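You operate a simulated robot arm through the tools that you are given. There is no shell and no other tool.

The job below is to be done with a simulated robot arm. You get a single attempt, and the scene is never put back.

TASK
Strip the valve at F26: collet and cap onto the round plate.
Fine: press the spring with the jig, collet off, lever up, fork slid clear, spring cap off, both set down upright; the spring stays in, the other valves stay built. Set down upright: what you pick out.
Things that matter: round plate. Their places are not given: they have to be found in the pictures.

It is judged by the outcome, as a careful person would: the job done as asked, and still so three seconds after it is handed in. It fails if anything else is knocked over, pushed out of place, dropped, spilled or broken. Lids that push on must go on centred and level and be pressed home; caps that screw on are set level and turned clockwise until they are tight.

THE ROBOT
A 7-joint arm with a fingered hand, fixed in place. Base frame: the origin is on the floor under the middle of its stand, x ahead of it, y to its left, z up. Units: m, degrees, N and s.
It reaches about 1.164 m from its shoulder. Its first joint turns from -166.0 to 166.0 degrees. Payload 4.7 kg.
The tool frame sits at the grasp point between the pads (the TCP): z along the fingers, y along the line on which they close. The tips reach 0.036 m beyond it. The gripper opens to 0.12 m; its body begins 0.042 m behind the TCP. The gripper is a hand of 5 fingers: y runs from the thumb to the fingers, the wrist lies at [-0.018, -0.122, -0.21] in the tool frame.
Orientation is that of the tool frame in the base frame, as [roll, pitch, yaw] about the fixed x, y, z axes, in that order (R = Rz(yaw) Ry(pitch) Rx(roll)). With the fingers straight down and the wrist toward the robot, the tool's x, y and z point along [0, 1, 0], [1, 0, 0] and [0, 0, -1] of the base frame.

THE INTERFACE
- The arm moves only by the tool play_rows. Its argument "commands" is one flat list of numbers, 6 for each row, row after row: the shift along the tool's x, y, z in m, then the turn, a rotation vector about the tool's x, y, z in degrees. In form: [dx, dy, dz, ax, ay, az, dx, dy, dz, ax, ay, az, ...]. A call has 1 to 20 rows; each row shifts and turns the commanded pose from where the row before left it, along the tool's axes as they then stand. Rows are played at 5 a second. More than 0.05 m and 8.6 degrees between two rows, and nothing of the call is played. Where a pose cannot be reached the arm comes as near as it can. A force on the tool above 90 N (or 10 N above the force at the start of the call, whichever is more), or a blocked arm, ends the call early, and 0.2 s more pass. In this call time passes only in rows, and 0.2 s behind the last. It gives the time, the measured TCP pose, the force on the tool (base axes), the opening and the grip force at its end, in the units of the frame above (readings bear some noise), with the torque about the TCP (base axes, N m) and any sound that the robot's microphone picked up.
- Cameras (640 x 400 px; columns grow to the right, rows downward): "scene" is fixed at [0.2199, 0.6523, 1.905]; the picture's right is [-0.53, -0.85, 0.00], its down [-0.73, 0.46, -0.51] and it looks along [0.43, -0.27, -0.86] (base axes); focal length 322 px, centre (320, 200). "wrist" rides on the gripper at [0.073, -0.091, -0.143] in the tool frame; the picture's right is [-0.80, 0.28, -0.53], its down [-0.53, -0.73, 0.42] and it looks along [-0.27, 0.62, 0.74] (tool axes); focal length 234 px, centre (320, 200).
- grab_frame(camera): a new picture of that camera. It takes no simulated time.
- finger_targets(index, middle, ring, little, thumb_bend, thumb_turn): sets how far each is bent, from 0 (flat) to 1 (curled in); at 0.3 the hand is open as for a grip, at 0.7 the pads meet at the TCP. One left out holds its place. A second passes; each finger stops where it meets its share of the squeeze, and holds until it gets a number again. It is the only way to open and close the hand. It gives what a move gives, with no picture; readings hold the bend of each and the force on index, middle, ring, little, thumb and palm. thumb_turn goes from beside the hand (0) to across from the fingers (1), as for a grip.
- probe_pixels(camera, pixels): for up to 12 pixels [column, row] of the newest picture of that camera ("zoom" is the newest enlarged one), the place [x, y, z] in the base frame of the surface seen there, good to about 0.002 m. It takes no simulated time.
- close_up(camera, box): a new picture of the part [left, top, right, bottom] of that camera's present view, enlarged. It takes no simulated time.
- sign_off(): hands the job in; it is judged then, once.

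Open the gripper and draw the arm clear of the work before you hand the job in, unless the task says otherwise.

The tools are called after "Emit:" as a command line: name --argument value ..., lists and objects as JSON in quotes. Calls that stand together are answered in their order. play_rows: Moves the arm, as the interface text tells. Its arguments: {"type":"object","properties":{"commands":{"type":"array","items":{"type":"number"}}},"required":["commands"]} The other tools are called the same way: finger_targets (index, middle, ring, little, thumb_bend, thumb_turn) moves the fingers one by one; grab_frame (camera) takes a picture; probe_pixels (camera, pixels) gives the place of the surface under pixels of a picture; close_up (camera, box) takes an enlarged picture of a part of a camera's view; sign_off () hands the job in.

At the start:

```text
time_s: 0.0
tcp_pos: [0.4589, 0.2272, 1.4598]
orientation: [180.0, -0.1, 90.0]
force: [1.4, 0.2, 0.9]
wrist_torque: [-0.01, 0.01, 0.0]
gripper_width: 0.1195
finger_force: 0.0
shape: jaw
bend: [0.3, 0.3, 0.3, 0.3, 0.3, 0.98]
finger forces: [0.0, 0.0, 0.0, 0.0, 0.0, 0.0]
```

scene: 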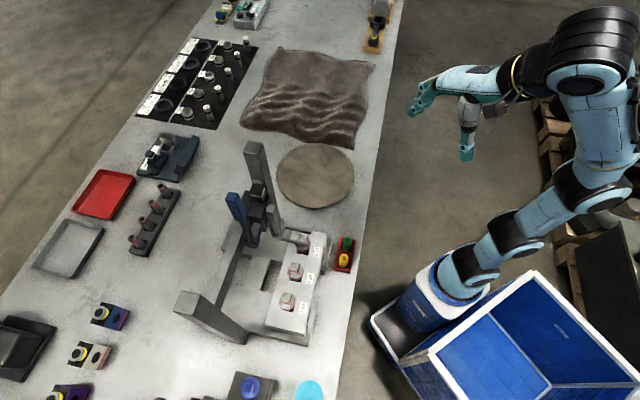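
wrist: 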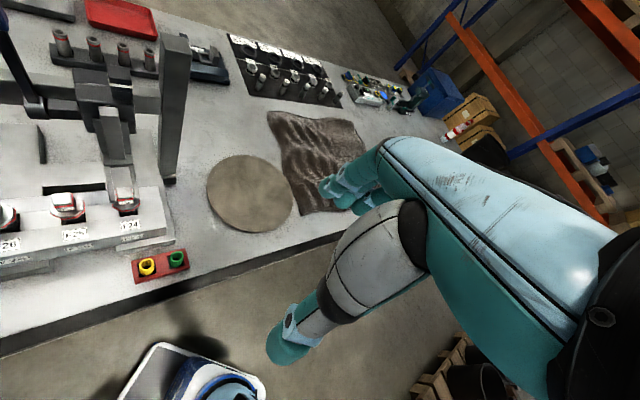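

The first pictures show a jig with a lever near (250,200) in the scene view and a block with three valves at (290,280). I take enlarged views of these to find labels and parts.

Emit:
close_up --camera "scene" --box '[220, 130, 380, 350]'

Emit:
close_up --camera "wrist" --box '[0, 20, 240, 290]'

Emit:
close_up --camera "scene" --box '[120, 120, 360, 350]'

```text
1.82 times, centred on (300, 240) of scene
```

zoom: 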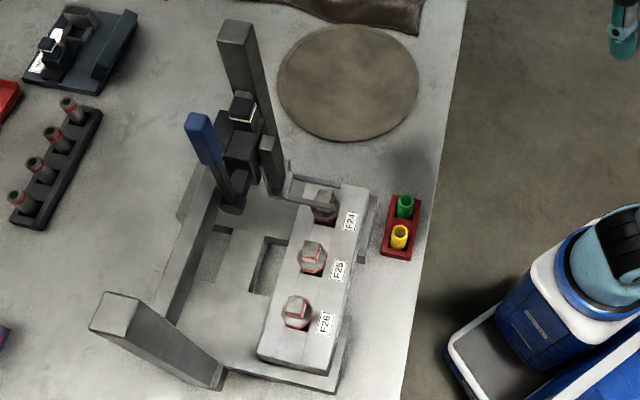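

```text
1.48 times, centred on (120, 155) of wrist
```

zoom: 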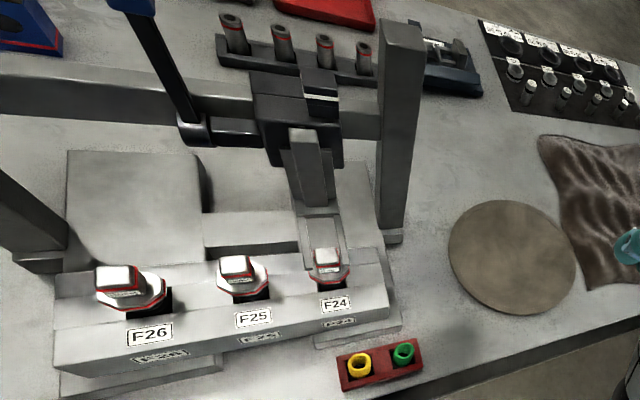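

```text
1.74 times, centred on (240, 235) of scene
```

zoom: 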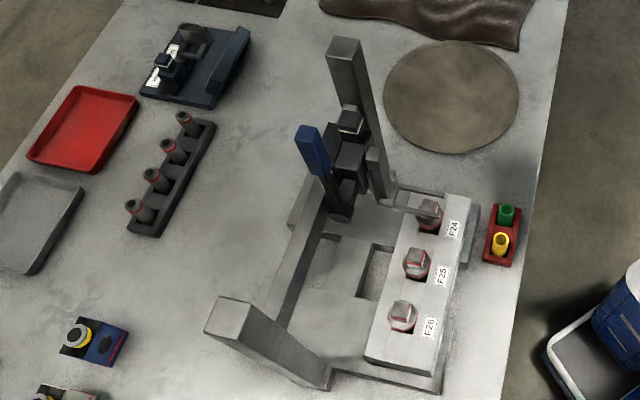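

The jig carriage sits over F24 with the lever up, and F26 is the valve at the far end of the rail (zoom (402,318)). I probe the main points to get positions.

Emit:
probe_pixels --camera "zoom" --pixels '[[402, 312], [416, 260], [430, 210], [308, 135], [342, 212], [350, 118], [372, 160], [398, 205], [300, 270], [250, 310], [345, 45], [452, 95]]'

Emit:
probe_pixels --camera "wrist" --pixels '[[64, 205], [125, 200], [82, 105], [105, 90], [108, 120], [112, 150], [120, 180], [92, 182], [30, 80], [5, 35], [250, 195], [155, 265]]'

```text
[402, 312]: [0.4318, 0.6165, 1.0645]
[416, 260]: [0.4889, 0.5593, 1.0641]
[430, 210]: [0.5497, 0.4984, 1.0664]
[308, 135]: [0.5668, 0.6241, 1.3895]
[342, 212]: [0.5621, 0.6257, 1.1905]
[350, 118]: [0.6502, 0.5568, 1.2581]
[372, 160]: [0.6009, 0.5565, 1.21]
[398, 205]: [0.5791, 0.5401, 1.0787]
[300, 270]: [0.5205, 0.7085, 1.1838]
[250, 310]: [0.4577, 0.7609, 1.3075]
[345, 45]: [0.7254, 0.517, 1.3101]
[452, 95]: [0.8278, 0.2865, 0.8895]
```

```text
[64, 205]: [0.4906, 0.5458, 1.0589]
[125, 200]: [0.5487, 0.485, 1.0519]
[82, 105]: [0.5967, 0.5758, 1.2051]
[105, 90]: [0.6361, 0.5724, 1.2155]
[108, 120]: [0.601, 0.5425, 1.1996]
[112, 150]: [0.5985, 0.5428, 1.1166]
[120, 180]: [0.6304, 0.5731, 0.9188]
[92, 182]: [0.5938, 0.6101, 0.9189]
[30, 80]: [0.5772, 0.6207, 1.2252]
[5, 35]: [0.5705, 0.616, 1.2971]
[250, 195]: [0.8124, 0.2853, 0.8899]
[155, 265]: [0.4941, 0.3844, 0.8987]
```

Valves are at about F24 (0.55,0.50), F25 (0.49,0.56), F26 (0.43,0.62) along a 45° line. I look closer at other round-looking things near (305,390) and at the tan disc at (315,175), to be sure which one is the round plate.

Emit:
close_up --camera "scene" --box '[220, 330, 360, 400]'

Emit:
close_up --camera "scene" --box '[250, 120, 380, 220]'

Emit:
close_up --camera "scene" --box '[250, 210, 350, 330]'

Emit:
close_up --camera "wrist" --box '[40, 130, 180, 260]'

```text
4.57 times, centred on (290, 365) of scene
```

zoom: 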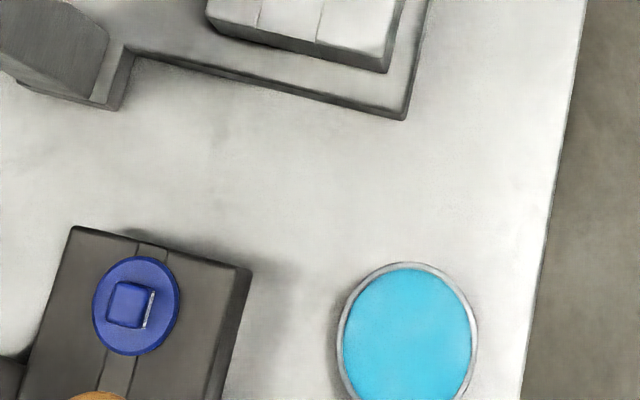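

```text
4.00 times, centred on (315, 170) of scene
```

zoom: 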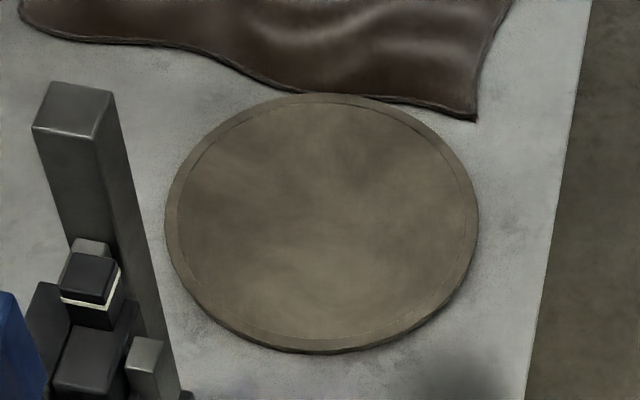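

```text
3.33 times, centred on (300, 270) of scene
```

zoom: 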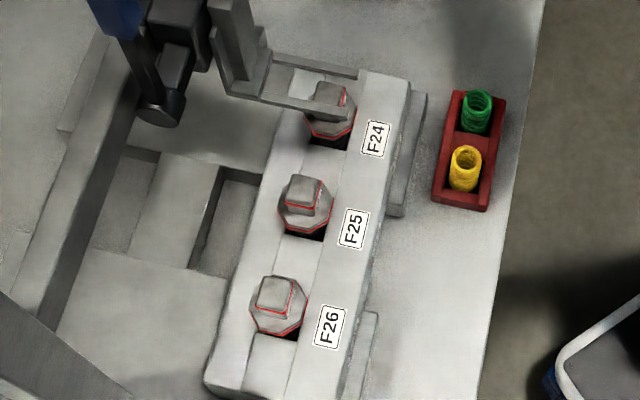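

```text
3.08 times, centred on (110, 195) of wrist
```

zoom: 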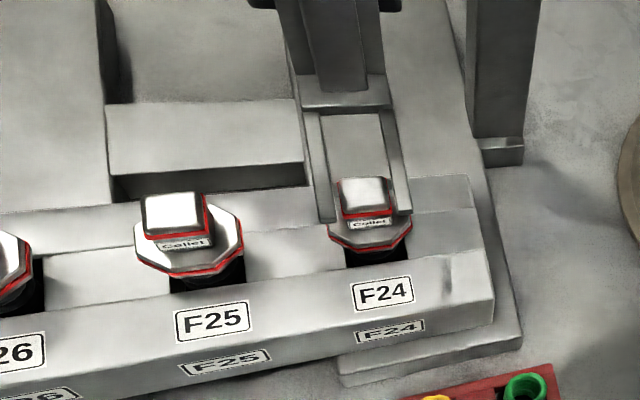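

The valves carry a square "Collet" block on an octagonal red-edged cap, and the fork straddles F24's collet. I probe the tan disc and the cyan disc to compare sizes and heights.

Emit:
grab_frame --camera "scene"

Emit:
probe_pixels --camera "scene" --pixels '[[308, 390], [298, 384], [320, 388], [308, 382], [330, 380], [315, 172], [280, 180], [350, 175], [320, 147], [313, 204], [360, 200], [265, 220]]'

```text
taken
```

scene: 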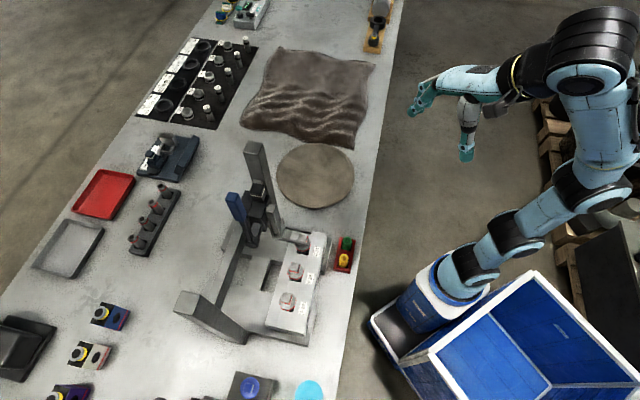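

```text
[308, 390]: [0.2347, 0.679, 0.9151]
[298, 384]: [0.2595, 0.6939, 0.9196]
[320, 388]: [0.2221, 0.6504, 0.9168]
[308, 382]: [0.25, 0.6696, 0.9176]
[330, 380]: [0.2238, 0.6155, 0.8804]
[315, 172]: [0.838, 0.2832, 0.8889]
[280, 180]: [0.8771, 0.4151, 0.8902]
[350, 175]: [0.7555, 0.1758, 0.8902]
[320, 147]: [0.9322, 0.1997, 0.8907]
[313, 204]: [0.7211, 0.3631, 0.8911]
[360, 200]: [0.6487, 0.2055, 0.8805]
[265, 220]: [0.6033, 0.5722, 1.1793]
```

The tan disc (0.01 thick, about 0.27 across, centre about (0.83,0.285)) is the flat round plate; the cyan one is a raised dish. Now I look at the hand itself to learn its shape before moving.

Emit:
close_up --camera "scene" --box '[390, 40, 550, 180]'

Emit:
grab_frame --camera "wrist"

Emit:
probe_pixels --camera "wrist" --pixels '[[330, 188], [345, 200], [360, 170], [285, 355], [300, 310], [350, 240], [175, 40], [168, 180], [95, 60], [60, 100], [115, 200], [110, 180]]'

```text
2.86 times, centred on (470, 110) of scene
```

zoom: 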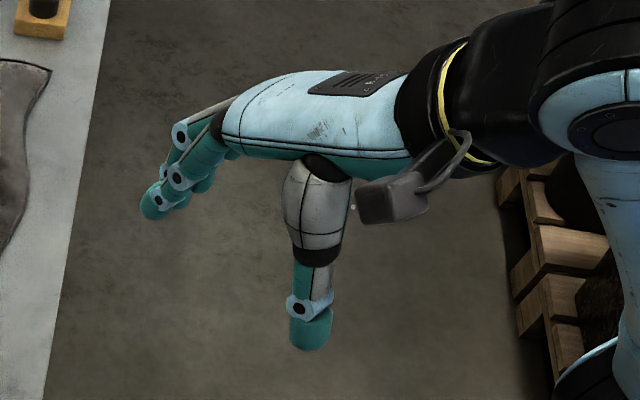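

```text
taken
```

wrist: 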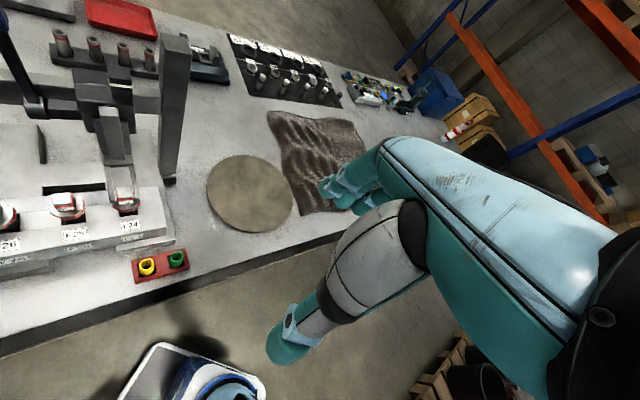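

```text
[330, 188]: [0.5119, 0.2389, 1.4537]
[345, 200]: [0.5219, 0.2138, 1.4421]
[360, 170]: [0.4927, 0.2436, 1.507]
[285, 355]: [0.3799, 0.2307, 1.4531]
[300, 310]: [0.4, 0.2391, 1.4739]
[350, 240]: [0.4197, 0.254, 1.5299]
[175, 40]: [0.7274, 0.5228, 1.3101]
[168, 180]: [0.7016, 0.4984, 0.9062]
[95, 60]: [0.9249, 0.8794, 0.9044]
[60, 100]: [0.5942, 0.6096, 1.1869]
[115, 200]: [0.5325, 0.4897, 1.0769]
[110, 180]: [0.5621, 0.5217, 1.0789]
```

The hand's fingers sit at tool +y and the thumb at -y, with the camera on the +x side. I move to a vantage point in front of the jig (TCP about (0.31,0.35,1.40), yaw about 158) to see F26, fork and lever from the robot's side.

Emit:
play_rows --commands '[0.0248, -0.029, 0.012, 0, 0, 0, 0.0248, -0.029, 0.012, 0, 0, 0, 0.0248, -0.029, 0.012, 0, 0, 0, 0.0248, -0.029, 0.012, 0, 0, 0, 0.0248, -0.029, 0.012, 0, 0, 0, 0, 0, 0, 0, 0, -8.5, 0, 0, 0, 0, 0, -8.5, 0, 0, 0, 0, 0, -8.5, 0, 0, 0, 0, 0, -8.5, 0, 0, 0, 0, 0, -8.5, 0, 0, 0, 0, 0, -8.5, 0, 0, 0, 0, 0, -8.5, 0, 0, 0, 0, 0, -8.5]'

Emit:
grab_frame --camera "wrist"

Emit:
grab_frame --camera "scene"

```text
time_s: 2.8
tcp_pos: [0.3632, 0.3146, 1.3747]
orientation: [179.9, 0.0, 158.0]
force: [0.0, 0.0, -0.1]
wrist_torque: [0.01, -0.02, 0.01]
gripper_width: 0.1197
finger_force: 0.1
shape: jaw
bend: [0.3, 0.3, 0.3, 0.3, 0.3, 0.98]
finger forces: [0.0, 0.0, 0.1, 0.1, 0.0, 0.1]
out of reach, approached as far as the arm can: row 1, 2, 3, 4, 5
```

```text
taken
```

wrist: 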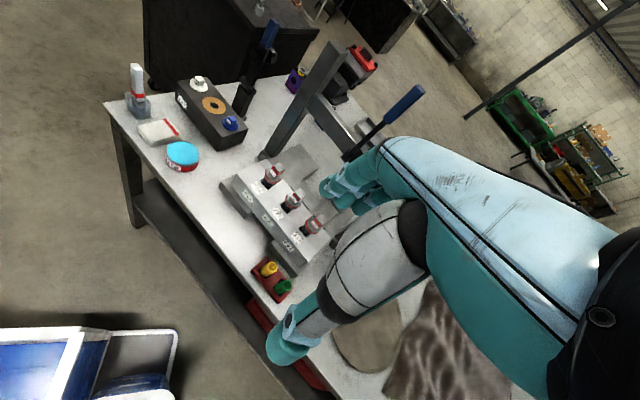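

```text
taken
```

scene: 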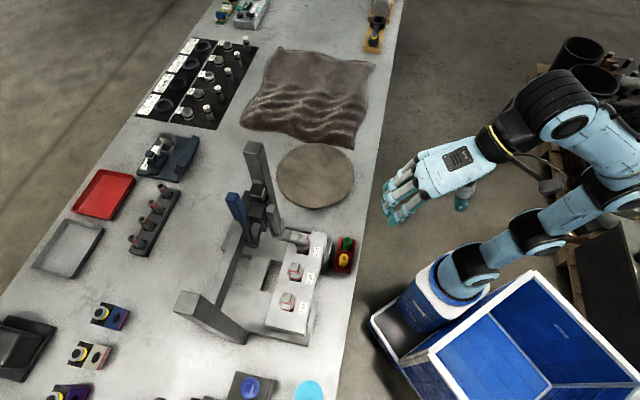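

The wrist view shows the jig around (300,180) with the lever at (390,120), and the cyan thing is a red tin, so the tan disc is the round plate. I enlarge the jig region.

Emit:
close_up --camera "wrist" --box '[210, 40, 430, 290]'

Emit:
close_up --camera "wrist" --box '[230, 130, 340, 250]'

```text
1.60 times, centred on (320, 165) of wrist
```

zoom: 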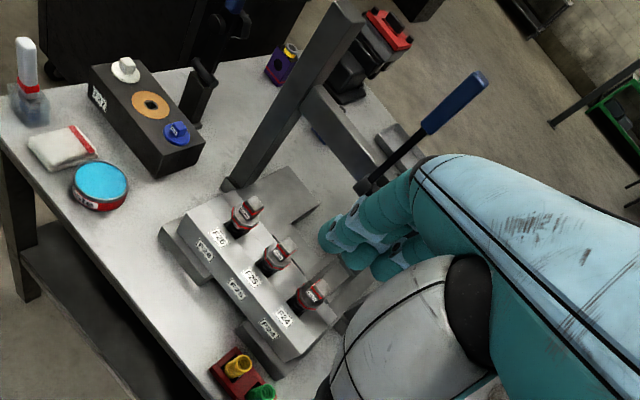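

```text
3.33 times, centred on (285, 190) of wrist
```

zoom: 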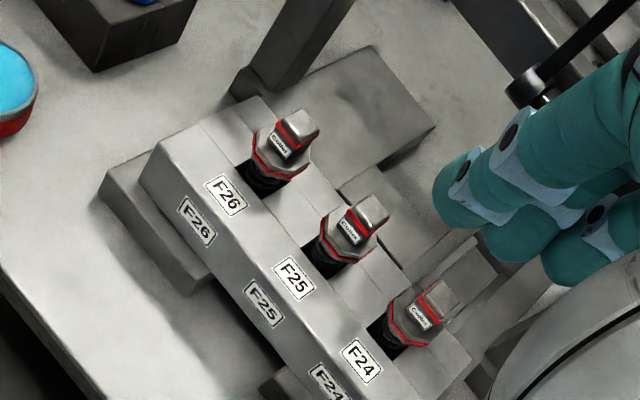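

I probe the lever, carriage and valve points in this view; I need a fresh enlarged view of the lever first.

Emit:
close_up --camera "wrist" --box '[300, 60, 440, 180]'

Emit:
probe_pixels --camera "wrist" --pixels '[[418, 90], [405, 103], [390, 119], [372, 138], [350, 155], [275, 171], [294, 199], [315, 221], [283, 165], [262, 177], [280, 182], [270, 180]]'

```text
3.33 times, centred on (370, 120) of wrist
```

zoom: 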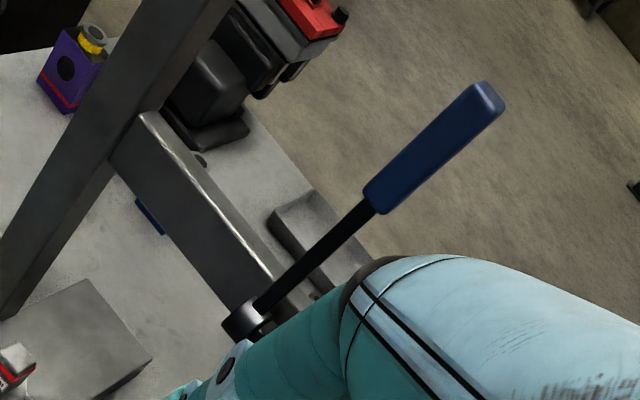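

```text
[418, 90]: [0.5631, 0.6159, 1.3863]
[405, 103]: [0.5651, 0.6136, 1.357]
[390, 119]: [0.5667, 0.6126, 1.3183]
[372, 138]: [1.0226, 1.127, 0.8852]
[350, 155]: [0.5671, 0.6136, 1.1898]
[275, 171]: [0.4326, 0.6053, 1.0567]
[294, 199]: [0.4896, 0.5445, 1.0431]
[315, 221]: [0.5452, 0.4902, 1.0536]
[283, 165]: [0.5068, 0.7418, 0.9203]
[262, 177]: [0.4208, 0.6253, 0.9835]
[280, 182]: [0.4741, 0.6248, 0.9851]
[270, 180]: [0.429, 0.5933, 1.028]
```

The lever is vertical at about (0.565,0.617), handle from z 1.30 to 1.39, pivot at z 1.19 on an axis along the rail. I raise the hand, turn to yaw 135 (aligned with the jig) and move above the lever handle, well clear at z about 1.52.

Emit:
play_rows --commands '[0, 0, -0.048, 0, 0, 0, 0, 0, -0.048, 0, 0, 0, 0, 0, -0.048, 0, 0, 0, 0, 0, 0, 0, 0, 7.67, 0, 0, 0, 0, 0, 7.67, 0, 0, 0, 0, 0, 7.67, 0.012, 0.042, 0, 0, 0, 0, 0.012, 0.042, 0, 0, 0, 0, 0.012, 0.042, 0, 0, 0, 0, 0.012, 0.042, 0, 0, 0, 0, 0.012, 0.042, 0, 0, 0, 0, 0.012, 0.042, 0, 0, 0, 0]'

Emit:
grab_frame --camera "wrist"

Emit:
grab_frame --camera "scene"

```text
time_s: 5.4
tcp_pos: [0.4768, 0.5082, 1.444]
orientation: [179.9, -0.2, 135.0]
force: [0.8, 0.0, 0.6]
wrist_torque: [0.03, -0.02, -0.05]
gripper_width: 0.1198
finger_force: 0.0
shape: jaw
bend: [0.3, 0.3, 0.3, 0.3, 0.3, 0.98]
finger forces: [0.1, 0.1, 0.0, 0.0, 0.0, 0.0]
out of reach, approached as far as the arm can: row 6, 8, 9, 10, 11, 12
```

```text
taken
```

wrist: 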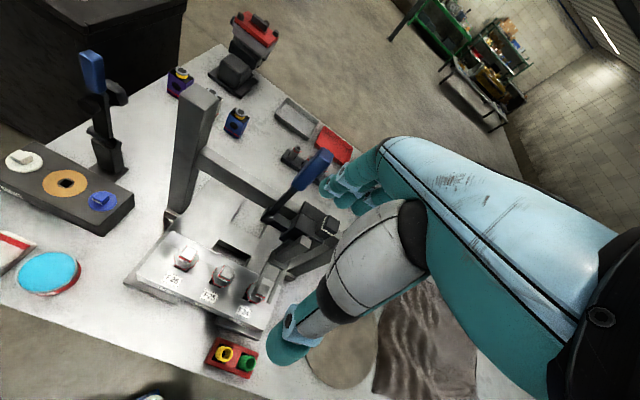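

```text
taken
```

scene: 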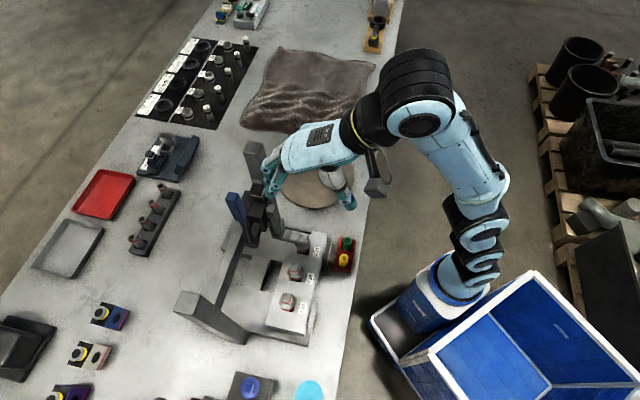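

The arm cannot reach that high with fingers straight down; it stopped at (0.477,0.508,1.444). This vantage shows the carriage and lever at (300,190), so I enlarge it to understand the mechanism.

Emit:
close_up --camera "wrist" --box '[150, 130, 350, 330]'

Emit:
close_up --camera "wrist" --box '[240, 140, 340, 240]'

Emit:
close_up --camera "wrist" --box '[150, 230, 290, 340]'

```text
2.00 times, centred on (250, 230) of wrist
```

zoom: 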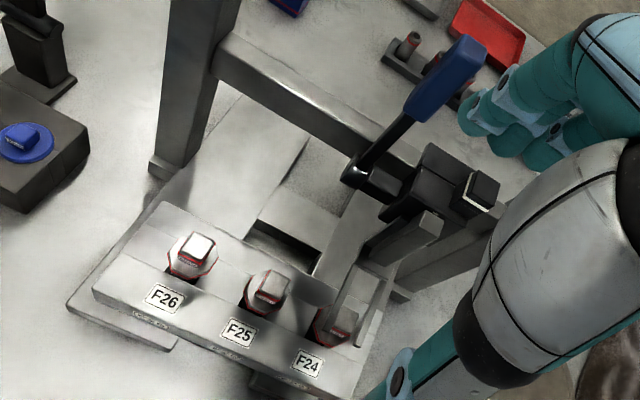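

```text
4.00 times, centred on (290, 190) of wrist
```

zoom: 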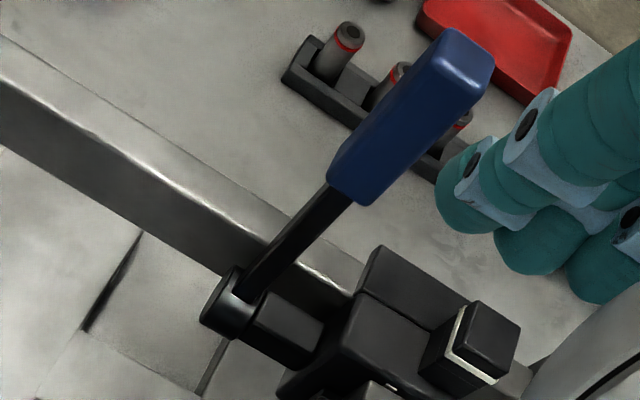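

```text
3.64 times, centred on (220, 285) of wrist
```

zoom: 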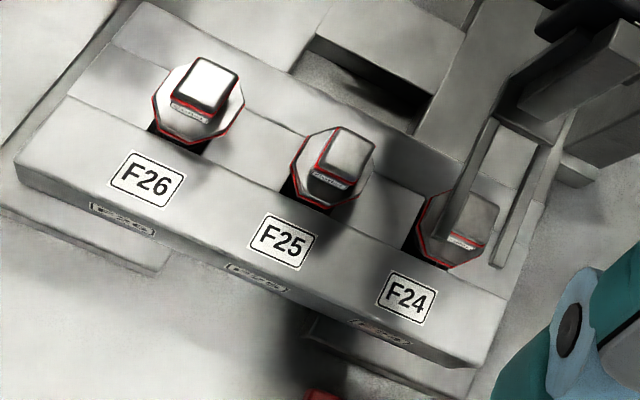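

The lever's pivot shaft runs along the rail on the near side, and the fork (tines around F24's collet, z about 1.078) sits above the collet tops. I'll tilt the hand forward by 60°, staying right of the lever, so the side of my index finger can push the lever (and carriage) along the rail toward F26.

Emit:
play_rows --commands '[-0.03, 0, 0, 0, 0, 0, -0.03, 0, 0, 0, 0, 0, 0, 0, 0, -7.5, 0, 0, 0, 0, 0, -7.5, 0, 0, 0, 0, 0, -7.5, 0, 0, 0, 0, 0, -7.5, 0, 0, 0, 0, 0, -7.5, 0, 0, 0, 0, 0, -7.5, 0, 0, 0, 0, 0, -7.5, 0, 0, 0, 0, 0, -7.5, 0, 0, 0, 0, 0, 0, 0, 0]'

Emit:
grab_frame --camera "wrist"

Emit:
grab_frame --camera "scene"

```text
time_s: 7.8
tcp_pos: [0.5195, 0.4667, 1.4423]
orientation: [120.1, 0.0, 135.1]
force: [-0.6, 0.7, -0.1]
wrist_torque: [-0.02, 0.03, -0.01]
gripper_width: 0.1201
finger_force: 0.0
shape: jaw
bend: [0.3, 0.3, 0.3, 0.3, 0.3, 0.98]
finger forces: [0.0, 0.0, 0.0, 0.0, 0.0, 0.1]
```

```text
taken
```

wrist: 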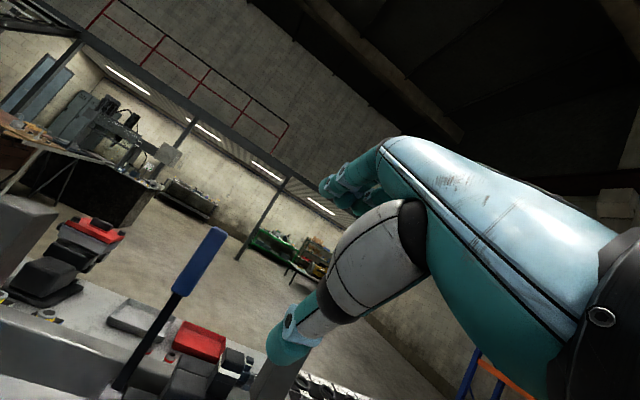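

```text
taken
```

scene: 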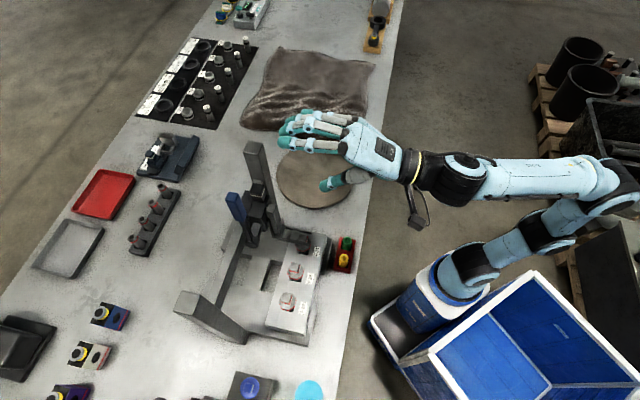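

The hand is tilted 60° forward at (0.52,0.467,1.442). I zoom the scene view on the hand and lever to check their relative positions before lowering.

Emit:
close_up --camera "scene" --box '[210, 90, 450, 260]'

Emit:
probe_pixels --camera "zoom" --pixels '[[205, 105], [215, 130], [195, 110], [260, 60], [260, 80], [255, 105], [250, 130], [310, 245], [340, 240], [380, 130], [400, 160], [330, 105]]'

```text
2.35 times, centred on (330, 175) of scene
```

zoom: 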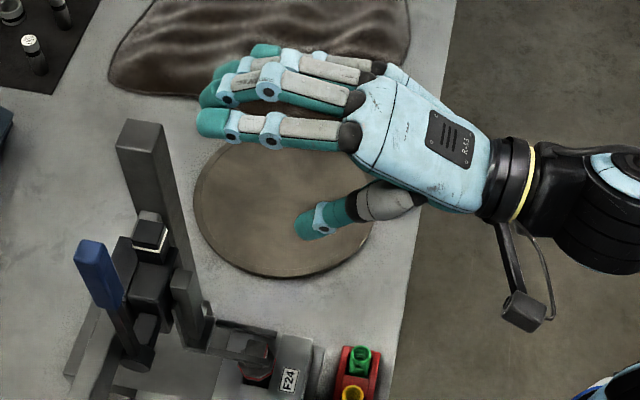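

```text
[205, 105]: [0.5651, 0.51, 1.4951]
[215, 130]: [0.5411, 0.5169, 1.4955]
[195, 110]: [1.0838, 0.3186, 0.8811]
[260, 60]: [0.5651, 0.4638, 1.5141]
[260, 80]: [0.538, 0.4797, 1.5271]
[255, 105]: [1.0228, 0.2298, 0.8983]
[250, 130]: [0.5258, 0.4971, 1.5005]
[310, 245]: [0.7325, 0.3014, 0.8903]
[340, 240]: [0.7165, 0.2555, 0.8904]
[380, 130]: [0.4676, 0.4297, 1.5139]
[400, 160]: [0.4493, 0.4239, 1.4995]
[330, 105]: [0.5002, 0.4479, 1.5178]
```

The index finger's outer side lies about 0.03 left of the TCP, giving about 3 cm clearance to the lever. I lower to z about 1.32 and move forward so the fingers lie beside the handle.

Emit:
play_rows --commands '[0, -0.0265, 0.0153, 0, 0, 0, 0, -0.0265, 0.0153, 0, 0, 0, 0, -0.0265, 0.0153, 0, 0, 0, 0, -0.0265, 0.0153, 0, 0, 0, 0, 0.0139, 0.024, 0, 0, 0, 0, 0.0139, 0.024, 0, 0, 0, 0, 0.0139, 0.024, 0, 0, 0, 0, 0.0139, 0.024, 0, 0, 0, 0, 0.0139, 0.024, 0, 0, 0, 0, 0, 0, 0, 0, 0]'

Emit:
close_up --camera "scene" --box '[190, 130, 390, 270]'

Emit:
grab_frame --camera "wrist"

```text
time_s: 10.0
tcp_pos: [0.6185, 0.5632, 1.3214]
orientation: [120.0, 0.0, 135.1]
force: [0.0, -0.4, -0.5]
wrist_torque: [0.01, -0.01, -0.01]
gripper_width: 0.1197
finger_force: 0.0
shape: jaw
bend: [0.3, 0.3, 0.3, 0.3, 0.3, 0.98]
finger forces: [0.0, 0.0, 0.0, 0.0, 0.0, 0.1]
```

```text
2.86 times, centred on (290, 200) of scene
```

zoom: 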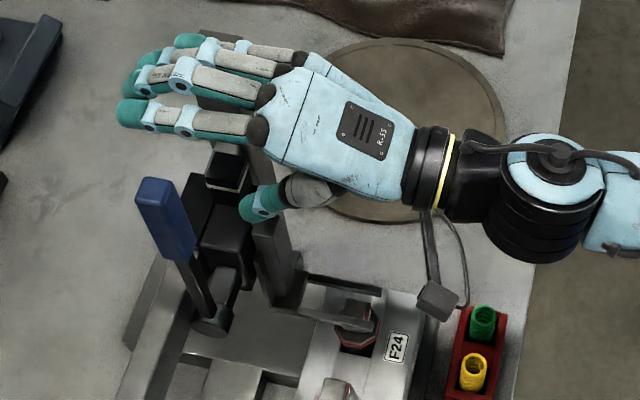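

```text
taken
```

wrist: 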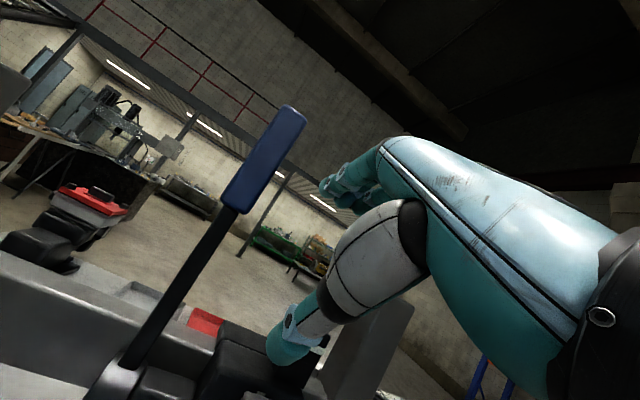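

The index finger at scene-zoom (130,115) is to the right of the lever and level with its handle, with nothing touching. I move left (tool +x) to contact and push gently about 2 cm, watching the force.

Emit:
play_rows --commands '[0.015, 0, 0, 0, 0, 0, 0.015, 0, 0, 0, 0, 0, 0.005, 0, 0, 0, 0, 0, 0.005, 0, 0, 0, 0, 0, 0.005, 0, 0, 0, 0, 0, 0.005, 0, 0, 0, 0, 0, 0.005, 0, 0, 0, 0, 0, 0, 0, 0, 0, 0, 0]'

Emit:
close_up --camera "scene" --box '[190, 130, 390, 270]'

Emit:
grab_frame --camera "wrist"

```text
time_s: 11.8
tcp_pos: [0.5779, 0.6037, 1.3198]
orientation: [120.0, 0.0, 135.0]
force: [1.3, -0.8, 0.8]
wrist_torque: [0.06, 0.07, 0.01]
gripper_width: 0.1199
finger_force: 0.1
shape: jaw
bend: [0.3, 0.3, 0.3, 0.3, 0.3, 0.98]
finger forces: [1.6, 0.0, 0.0, 0.0, 0.1, 0.0]
```

```text
2.86 times, centred on (290, 200) of scene
```

zoom: 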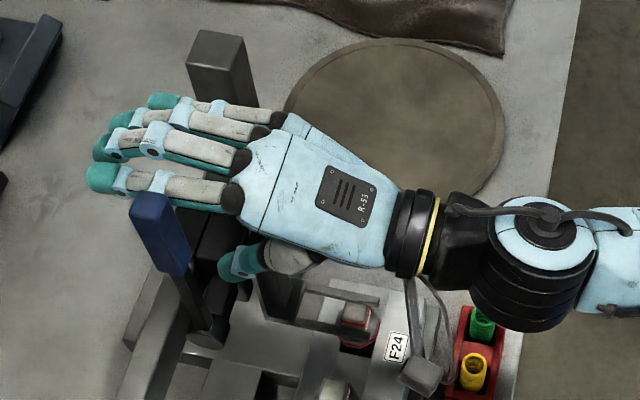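

```text
taken
```

wrist: 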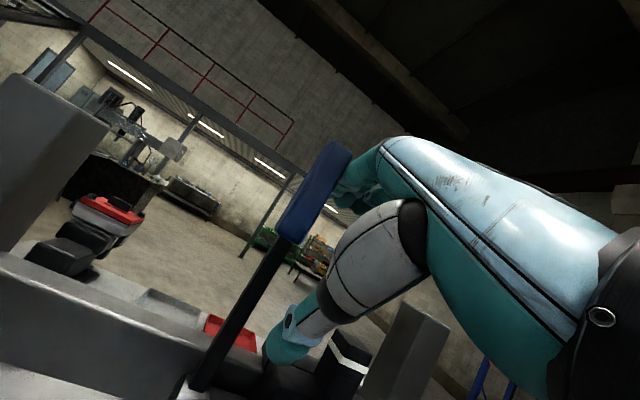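

The carriage slides easily (about 1.6 N on the index). I push another 9 cm to the left, then measure the lever's and fork's position.

Emit:
play_rows --commands '[0.01, 0, 0, 0, 0, 0, 0.01, 0, 0, 0, 0, 0, 0.01, 0, 0, 0, 0, 0, 0.01, 0, 0, 0, 0, 0, 0.01, 0, 0, 0, 0, 0, 0.01, 0, 0, 0, 0, 0, 0.01, 0, 0, 0, 0, 0, 0.01, 0, 0, 0, 0, 0, 0.01, 0, 0, 0, 0, 0, 0, 0, 0, 0, 0, 0]'

Emit:
close_up --camera "scene" --box '[180, 150, 360, 330]'

Emit:
grab_frame --camera "scene"

```text
time_s: 14.0
tcp_pos: [0.5152, 0.6666, 1.3212]
orientation: [120.0, 0.0, 135.0]
force: [-0.3, -0.1, 0.4]
wrist_torque: [0.05, -0.03, -0.05]
gripper_width: 0.1196
finger_force: 0.0
shape: jaw
bend: [0.3, 0.3, 0.3, 0.3, 0.3, 0.98]
finger forces: [0.3, 0.1, 0.1, 0.1, 0.0, 0.0]
```

```text
2.22 times, centred on (270, 240) of scene
```

zoom: 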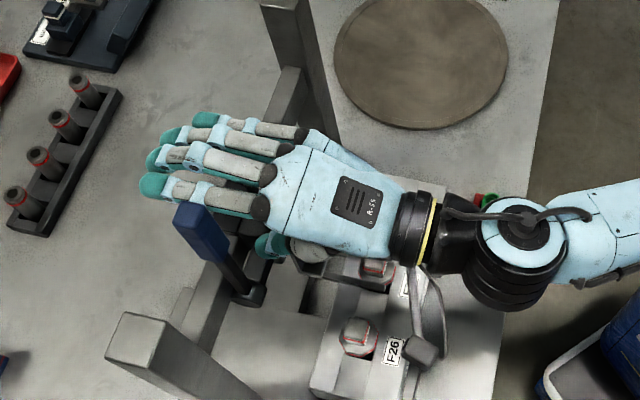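

```text
taken
```

scene: 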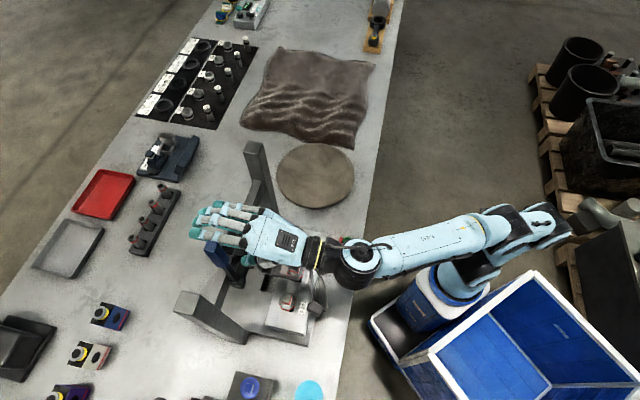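

Now I probe the lever handle and hub to see how far the carriage has moved.

Emit:
probe_pixels --camera "zoom" --pixels '[[186, 212], [205, 245], [230, 270], [250, 293], [258, 298], [358, 335]]'

```text
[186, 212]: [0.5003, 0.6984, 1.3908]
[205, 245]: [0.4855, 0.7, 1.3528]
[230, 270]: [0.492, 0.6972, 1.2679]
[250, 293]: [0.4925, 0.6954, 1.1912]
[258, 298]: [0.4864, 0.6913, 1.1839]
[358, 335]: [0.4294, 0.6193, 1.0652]
```

The carriage has moved about 0.099 m of the 0.167 m needed. I push 5.5 cm more and then look at the fork over F26.

Emit:
play_rows --commands '[0.01, 0, 0, 0, 0, 0, 0.01, 0, 0, 0, 0, 0, 0.01, 0, 0, 0, 0, 0, 0.01, 0, 0, 0, 0, 0, 0.01, 0, 0, 0, 0, 0, 0.005, 0, 0, 0, 0, 0, 0, 0, 0, 0, 0, 0]'

Emit:
close_up --camera "scene" --box '[180, 150, 360, 350]'

Emit:
grab_frame --camera "wrist"

```text
time_s: 15.6
tcp_pos: [0.4755, 0.706, 1.3205]
orientation: [120.1, 0.0, 135.2]
force: [-0.2, 0.5, 0.1]
wrist_torque: [0.02, 0.01, -0.02]
gripper_width: 0.1201
finger_force: 0.1
shape: jaw
bend: [0.3, 0.3, 0.3, 0.3, 0.3, 0.98]
finger forces: [0.8, 0.0, 0.0, 0.0, 0.1, 0.1]
```

```text
2.00 times, centred on (270, 250) of scene
```

zoom: 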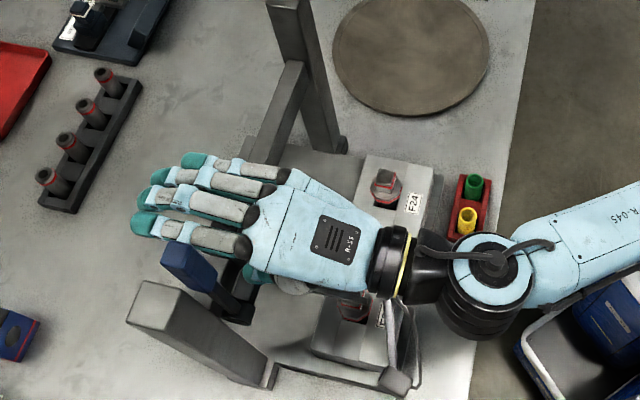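

```text
taken
```

wrist: 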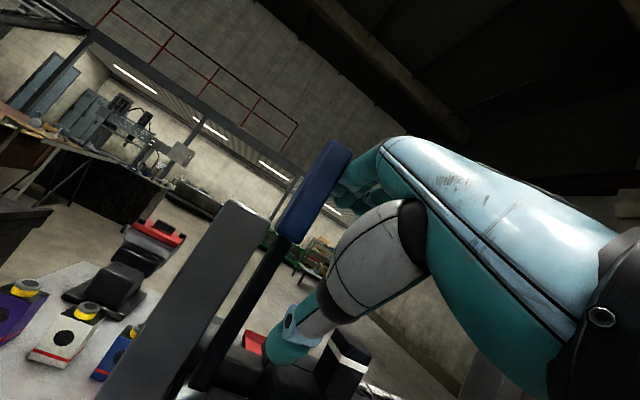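

I probe the lever again and the pillar top at zoom (150,300) to see what remains.

Emit:
probe_pixels --camera "zoom" --pixels '[[178, 256], [190, 275], [230, 307], [236, 312], [150, 300], [172, 300], [388, 178], [352, 305]]'

Emit:
close_up --camera "scene" --box '[250, 240, 350, 350]'

```text
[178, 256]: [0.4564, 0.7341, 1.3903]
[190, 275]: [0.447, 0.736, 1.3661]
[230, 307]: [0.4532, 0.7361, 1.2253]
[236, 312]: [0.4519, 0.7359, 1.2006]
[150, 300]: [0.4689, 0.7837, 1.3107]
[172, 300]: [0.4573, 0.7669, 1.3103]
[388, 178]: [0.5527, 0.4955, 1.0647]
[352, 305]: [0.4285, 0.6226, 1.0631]
```

```text
3.64 times, centred on (300, 295) of scene
```

zoom: 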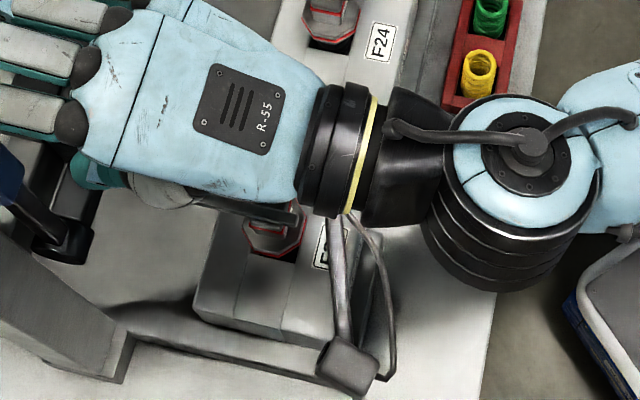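

About 1.1 cm remains. I push 8 mm more, then back the hand off to the right and back (-n) to inspect the fork over F26.

Emit:
play_rows --commands '[0.004, 0, 0, 0, 0, 0, 0.004, 0, 0, 0, 0, 0, 0, 0, 0, 0, 0, 0, -0.02, 0, 0, 0, 0, 0, -0.02, -0.02, -0.034, 0, 0, 0, -0.02, -0.02, -0.034, 0, 0, 0, -0.02, -0.02, -0.034, 0, 0, 0, -0.02, -0.02, -0.034, 0, 0, 0, -0.02, 0, -0.03, 0, 0, 0, -0.02, 0, -0.03, 0, 0, 0, 0, 0, 0, 0, 0, 0]'

Emit:
close_up --camera "scene" --box '[180, 150, 360, 350]'

Emit:
grab_frame --camera "wrist"

```text
time_s: 18.0
tcp_pos: [0.42, 0.4645, 1.3488]
orientation: [120.0, 0.0, 135.1]
force: [0.0, 0.3, 0.1]
wrist_torque: [-0.01, 0.01, -0.05]
gripper_width: 0.1198
finger_force: 0.1
shape: jaw
bend: [0.3, 0.3, 0.3, 0.3, 0.3, 0.98]
finger forces: [0.0, 0.0, 0.0, 0.1, 0.0, 0.1]
```

```text
2.00 times, centred on (270, 250) of scene
```

zoom: 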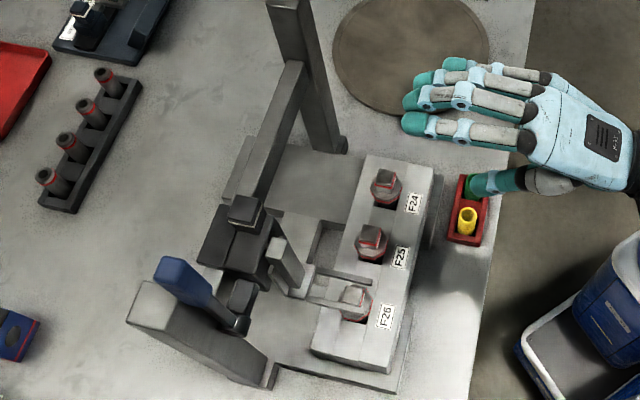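

```text
taken
```

wrist: 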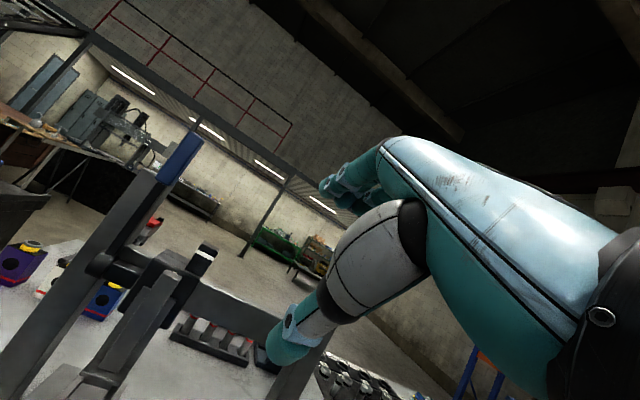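

The fork is now at F26 and the hand is clear. The lever looks more tilted than before, so I probe it and zoom in.

Emit:
probe_pixels --camera "zoom" --pixels '[[172, 268], [190, 282], [210, 297], [230, 315], [240, 325], [245, 212], [280, 250], [330, 287], [320, 300], [355, 296], [352, 300], [362, 312]]'

Emit:
close_up --camera "scene" --box '[250, 230, 340, 340]'

Emit:
close_up --camera "wrist" --box '[40, 110, 280, 400]'

```text
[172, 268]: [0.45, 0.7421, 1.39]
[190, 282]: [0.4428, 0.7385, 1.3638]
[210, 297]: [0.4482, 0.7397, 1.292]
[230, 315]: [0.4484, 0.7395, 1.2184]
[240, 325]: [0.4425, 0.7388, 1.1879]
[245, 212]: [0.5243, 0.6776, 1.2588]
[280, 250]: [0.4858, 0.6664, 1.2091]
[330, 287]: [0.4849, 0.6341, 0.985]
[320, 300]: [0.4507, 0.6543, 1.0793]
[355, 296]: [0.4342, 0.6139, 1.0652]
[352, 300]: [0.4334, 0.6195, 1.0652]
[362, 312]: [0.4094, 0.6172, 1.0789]
```

```text
3.64 times, centred on (295, 285) of scene
```

zoom: 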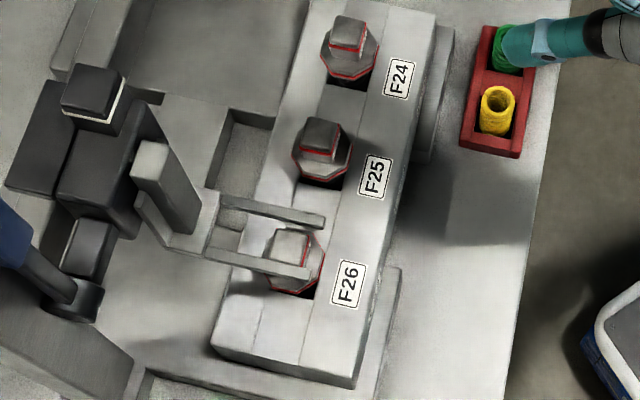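

```text
1.38 times, centred on (160, 255) of wrist
```

zoom: 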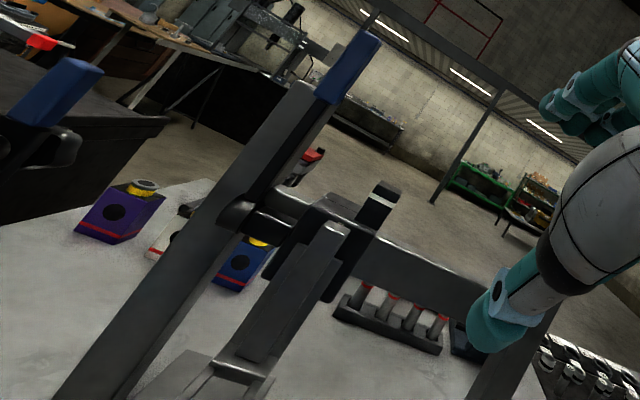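

The lever is still vertical. I probe both tines and the F26 collet top to check the fork's centring.

Emit:
close_up --camera "scene" --box '[270, 260, 320, 310]'

Emit:
probe_pixels --camera "zoom" --pixels '[[300, 120], [320, 130]]'

```text
8.00 times, centred on (295, 285) of scene
```

zoom: 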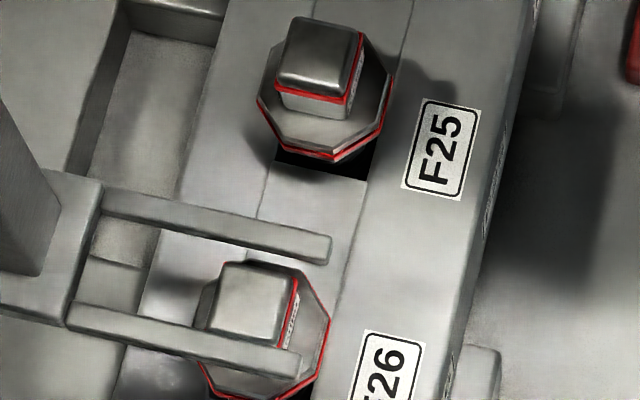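

```text
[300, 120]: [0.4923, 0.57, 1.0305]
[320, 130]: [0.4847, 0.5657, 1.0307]
```

In this 8x zoom the tines run from (105,195)-(330,250) and (70,310)-(300,365), with the F26 collet top at (250,300). I probe the tines and collet corners.

Emit:
probe_pixels --camera "zoom" --pixels '[[150, 203], [300, 240], [150, 218], [300, 252], [100, 312], [280, 352], [110, 325], [225, 268], [285, 280], [212, 328], [275, 338], [250, 300]]'

```text
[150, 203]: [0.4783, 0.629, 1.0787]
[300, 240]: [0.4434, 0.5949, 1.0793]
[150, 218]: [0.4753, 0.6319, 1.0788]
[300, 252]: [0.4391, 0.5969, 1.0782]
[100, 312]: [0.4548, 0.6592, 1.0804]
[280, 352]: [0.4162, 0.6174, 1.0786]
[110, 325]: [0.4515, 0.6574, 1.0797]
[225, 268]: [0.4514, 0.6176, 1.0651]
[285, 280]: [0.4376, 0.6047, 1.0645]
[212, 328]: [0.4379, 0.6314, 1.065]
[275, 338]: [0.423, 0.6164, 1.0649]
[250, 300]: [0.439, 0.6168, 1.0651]
```

I probe across each tine at fixed columns to find their edges in r and so the fork's mid-line.

Emit:
probe_pixels --camera "zoom" --pixels '[[200, 205], [200, 210], [200, 216], [200, 222], [200, 228], [200, 234], [200, 240], [150, 312], [150, 318], [150, 324], [150, 330], [150, 336]]'

Emit:
probe_pixels --camera "zoom" --pixels '[[150, 306], [150, 309], [150, 340], [150, 345], [150, 350], [200, 260], [205, 300], [205, 320], [230, 262], [295, 290], [290, 310], [280, 330]]'

```text
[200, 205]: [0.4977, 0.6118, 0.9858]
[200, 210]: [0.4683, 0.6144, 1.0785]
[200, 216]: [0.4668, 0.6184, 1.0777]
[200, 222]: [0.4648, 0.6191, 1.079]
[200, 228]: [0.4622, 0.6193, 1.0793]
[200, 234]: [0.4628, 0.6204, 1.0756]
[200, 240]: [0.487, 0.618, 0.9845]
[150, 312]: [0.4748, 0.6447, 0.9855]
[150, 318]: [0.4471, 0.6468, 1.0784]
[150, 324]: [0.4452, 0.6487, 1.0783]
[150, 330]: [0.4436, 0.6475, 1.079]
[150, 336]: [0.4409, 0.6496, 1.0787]
```

```text
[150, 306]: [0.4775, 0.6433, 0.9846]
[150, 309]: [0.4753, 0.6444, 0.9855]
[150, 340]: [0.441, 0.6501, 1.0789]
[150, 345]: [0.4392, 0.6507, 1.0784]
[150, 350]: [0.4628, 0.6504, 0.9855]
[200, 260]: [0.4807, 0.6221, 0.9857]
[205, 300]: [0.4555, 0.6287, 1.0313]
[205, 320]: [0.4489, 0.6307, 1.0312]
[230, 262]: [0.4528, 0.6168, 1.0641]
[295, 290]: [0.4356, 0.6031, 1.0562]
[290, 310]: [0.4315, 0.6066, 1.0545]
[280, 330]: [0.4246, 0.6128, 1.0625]
```

The fork gap spans r≈0.111–0.140 (middle ≈0.1256). I now measure the collet's size on unobstructed F25 and the F26 right edge to get the F26 centre.

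Emit:
probe_pixels --camera "zoom" --pixels '[[293, 22], [355, 34], [282, 78], [340, 92], [320, 55], [300, 17], [358, 28], [275, 84], [348, 100], [262, 85], [389, 90], [330, 160]]'

Emit:
probe_pixels --camera "zoom" --pixels '[[250, 258], [250, 262], [250, 266], [250, 270], [250, 320], [250, 330], [250, 336], [250, 340], [216, 300], [210, 300], [290, 300], [327, 320]]'

```text
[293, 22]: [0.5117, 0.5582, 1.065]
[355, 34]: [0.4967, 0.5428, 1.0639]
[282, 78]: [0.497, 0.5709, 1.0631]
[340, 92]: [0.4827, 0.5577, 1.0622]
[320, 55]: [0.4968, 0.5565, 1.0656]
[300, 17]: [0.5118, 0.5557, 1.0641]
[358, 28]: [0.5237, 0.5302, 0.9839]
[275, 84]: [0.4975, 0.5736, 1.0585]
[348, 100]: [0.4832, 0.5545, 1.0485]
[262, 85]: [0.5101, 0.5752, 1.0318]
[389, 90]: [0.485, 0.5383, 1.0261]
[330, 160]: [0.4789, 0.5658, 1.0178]
```

```text
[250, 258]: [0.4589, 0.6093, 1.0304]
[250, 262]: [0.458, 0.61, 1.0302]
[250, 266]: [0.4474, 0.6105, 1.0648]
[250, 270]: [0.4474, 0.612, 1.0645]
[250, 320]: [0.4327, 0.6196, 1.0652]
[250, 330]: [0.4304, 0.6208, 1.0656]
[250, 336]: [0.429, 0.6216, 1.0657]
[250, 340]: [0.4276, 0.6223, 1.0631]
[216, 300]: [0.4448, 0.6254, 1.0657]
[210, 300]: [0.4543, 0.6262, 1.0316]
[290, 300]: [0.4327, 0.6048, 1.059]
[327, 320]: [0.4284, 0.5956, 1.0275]
```

The fork gap is centred on F26's collet within about 1 mm (collet r≈0.1153–0.1373, gap 0.111–0.140). Next I turn the hand to a 30° forward tilt and bring it beside the lever so the handle can enter between thumb and fingers.

Emit:
play_rows --commands '[0, 0, 0, 7.5, 0, 0, 0, 0, 0, 7.5, 0, 0, 0, 0, 0, 7.5, 0, 0, 0, 0, 0, 7.5, 0, 0, 0.01, 0.0308, 0.0178, 0, 0, 0, 0.01, 0.0308, 0.0178, 0, 0, 0, 0.01, 0.0308, 0.0178, 0, 0, 0, 0.01, 0.0308, 0.0178, 0, 0, 0, 0.01, 0.0308, 0.0178, 0, 0, 0, 0.01, 0.0308, 0.0178, 0, 0, 0, 0, 0, 0, 0, 0, 0]'

Emit:
grab_frame --camera "wrist"

Emit:
close_up --camera "scene" --box '[170, 140, 370, 320]'

```text
time_s: 20.4
tcp_pos: [0.5303, 0.6583, 1.3478]
orientation: [150.0, 0.1, 134.9]
force: [0.2, 0.3, -0.1]
wrist_torque: [-0.02, -0.02, 0.0]
gripper_width: 0.1199
finger_force: 0.1
shape: jaw
bend: [0.3, 0.3, 0.3, 0.3, 0.3, 0.98]
finger forces: [0.1, 0.0, 0.0, 0.0, 0.1, 0.0]
```

```text
taken
```

wrist: 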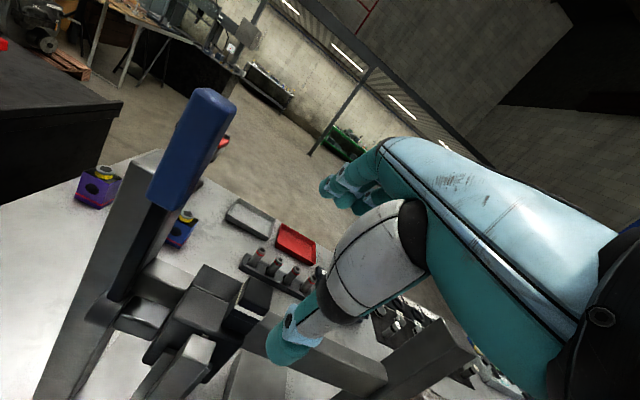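

```text
2.22 times, centred on (270, 230) of scene
```

zoom: 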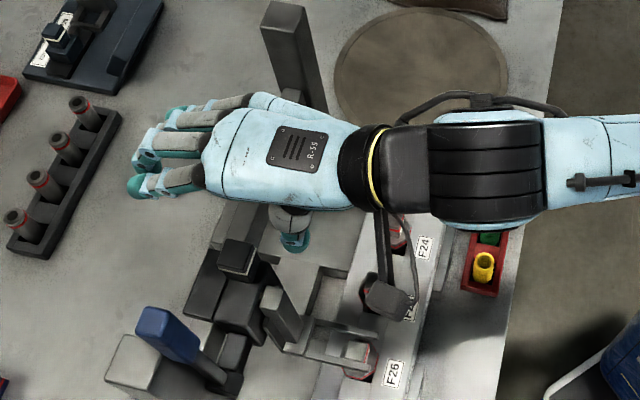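

The handle stands at wrist-view (190,150), left of the open hand at the right depth. I raise 1.5 cm and slide left about 10.7 cm so the handle ends up between thumb and index/middle fingers.

Emit:
play_rows --commands '[0, 0.0075, -0.013, 0, 0, 0, 0.0214, 0, 0, 0, 0, 0, 0.0214, 0, 0, 0, 0, 0, 0.0214, 0, 0, 0, 0, 0, 0.0214, 0, 0, 0, 0, 0, 0.0214, 0, 0, 0, 0, 0, 0, 0, 0, 0, 0, 0]'

Emit:
grab_frame --camera "wrist"

Emit:
close_up --camera "scene" --box '[170, 160, 370, 340]'

```text
time_s: 22.0
tcp_pos: [0.4541, 0.7345, 1.3662]
orientation: [150.1, 0.0, 134.9]
force: [0.7, -0.2, -0.7]
wrist_torque: [0.03, 0.03, 0.0]
gripper_width: 0.1198
finger_force: 0.0
shape: jaw
bend: [0.3, 0.3, 0.3, 0.3, 0.3, 0.98]
finger forces: [0.0, 0.0, 0.0, 0.0, 0.0, 0.0]
```

```text
taken
```

wrist: 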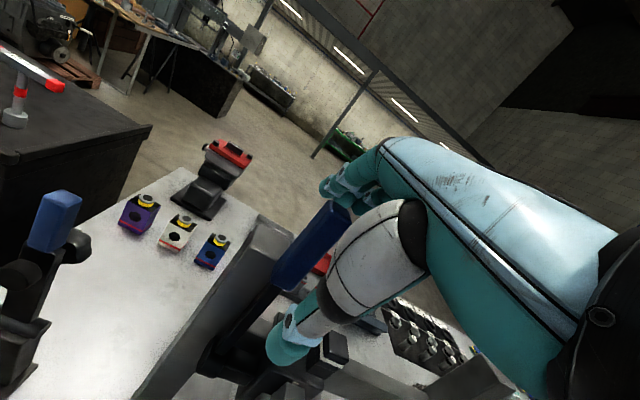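

```text
2.22 times, centred on (270, 250) of scene
```

zoom: 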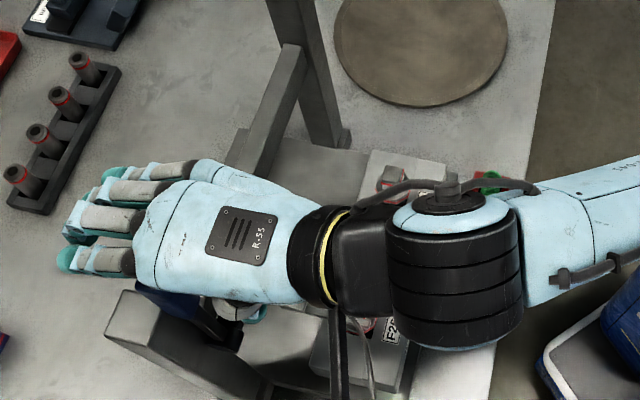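

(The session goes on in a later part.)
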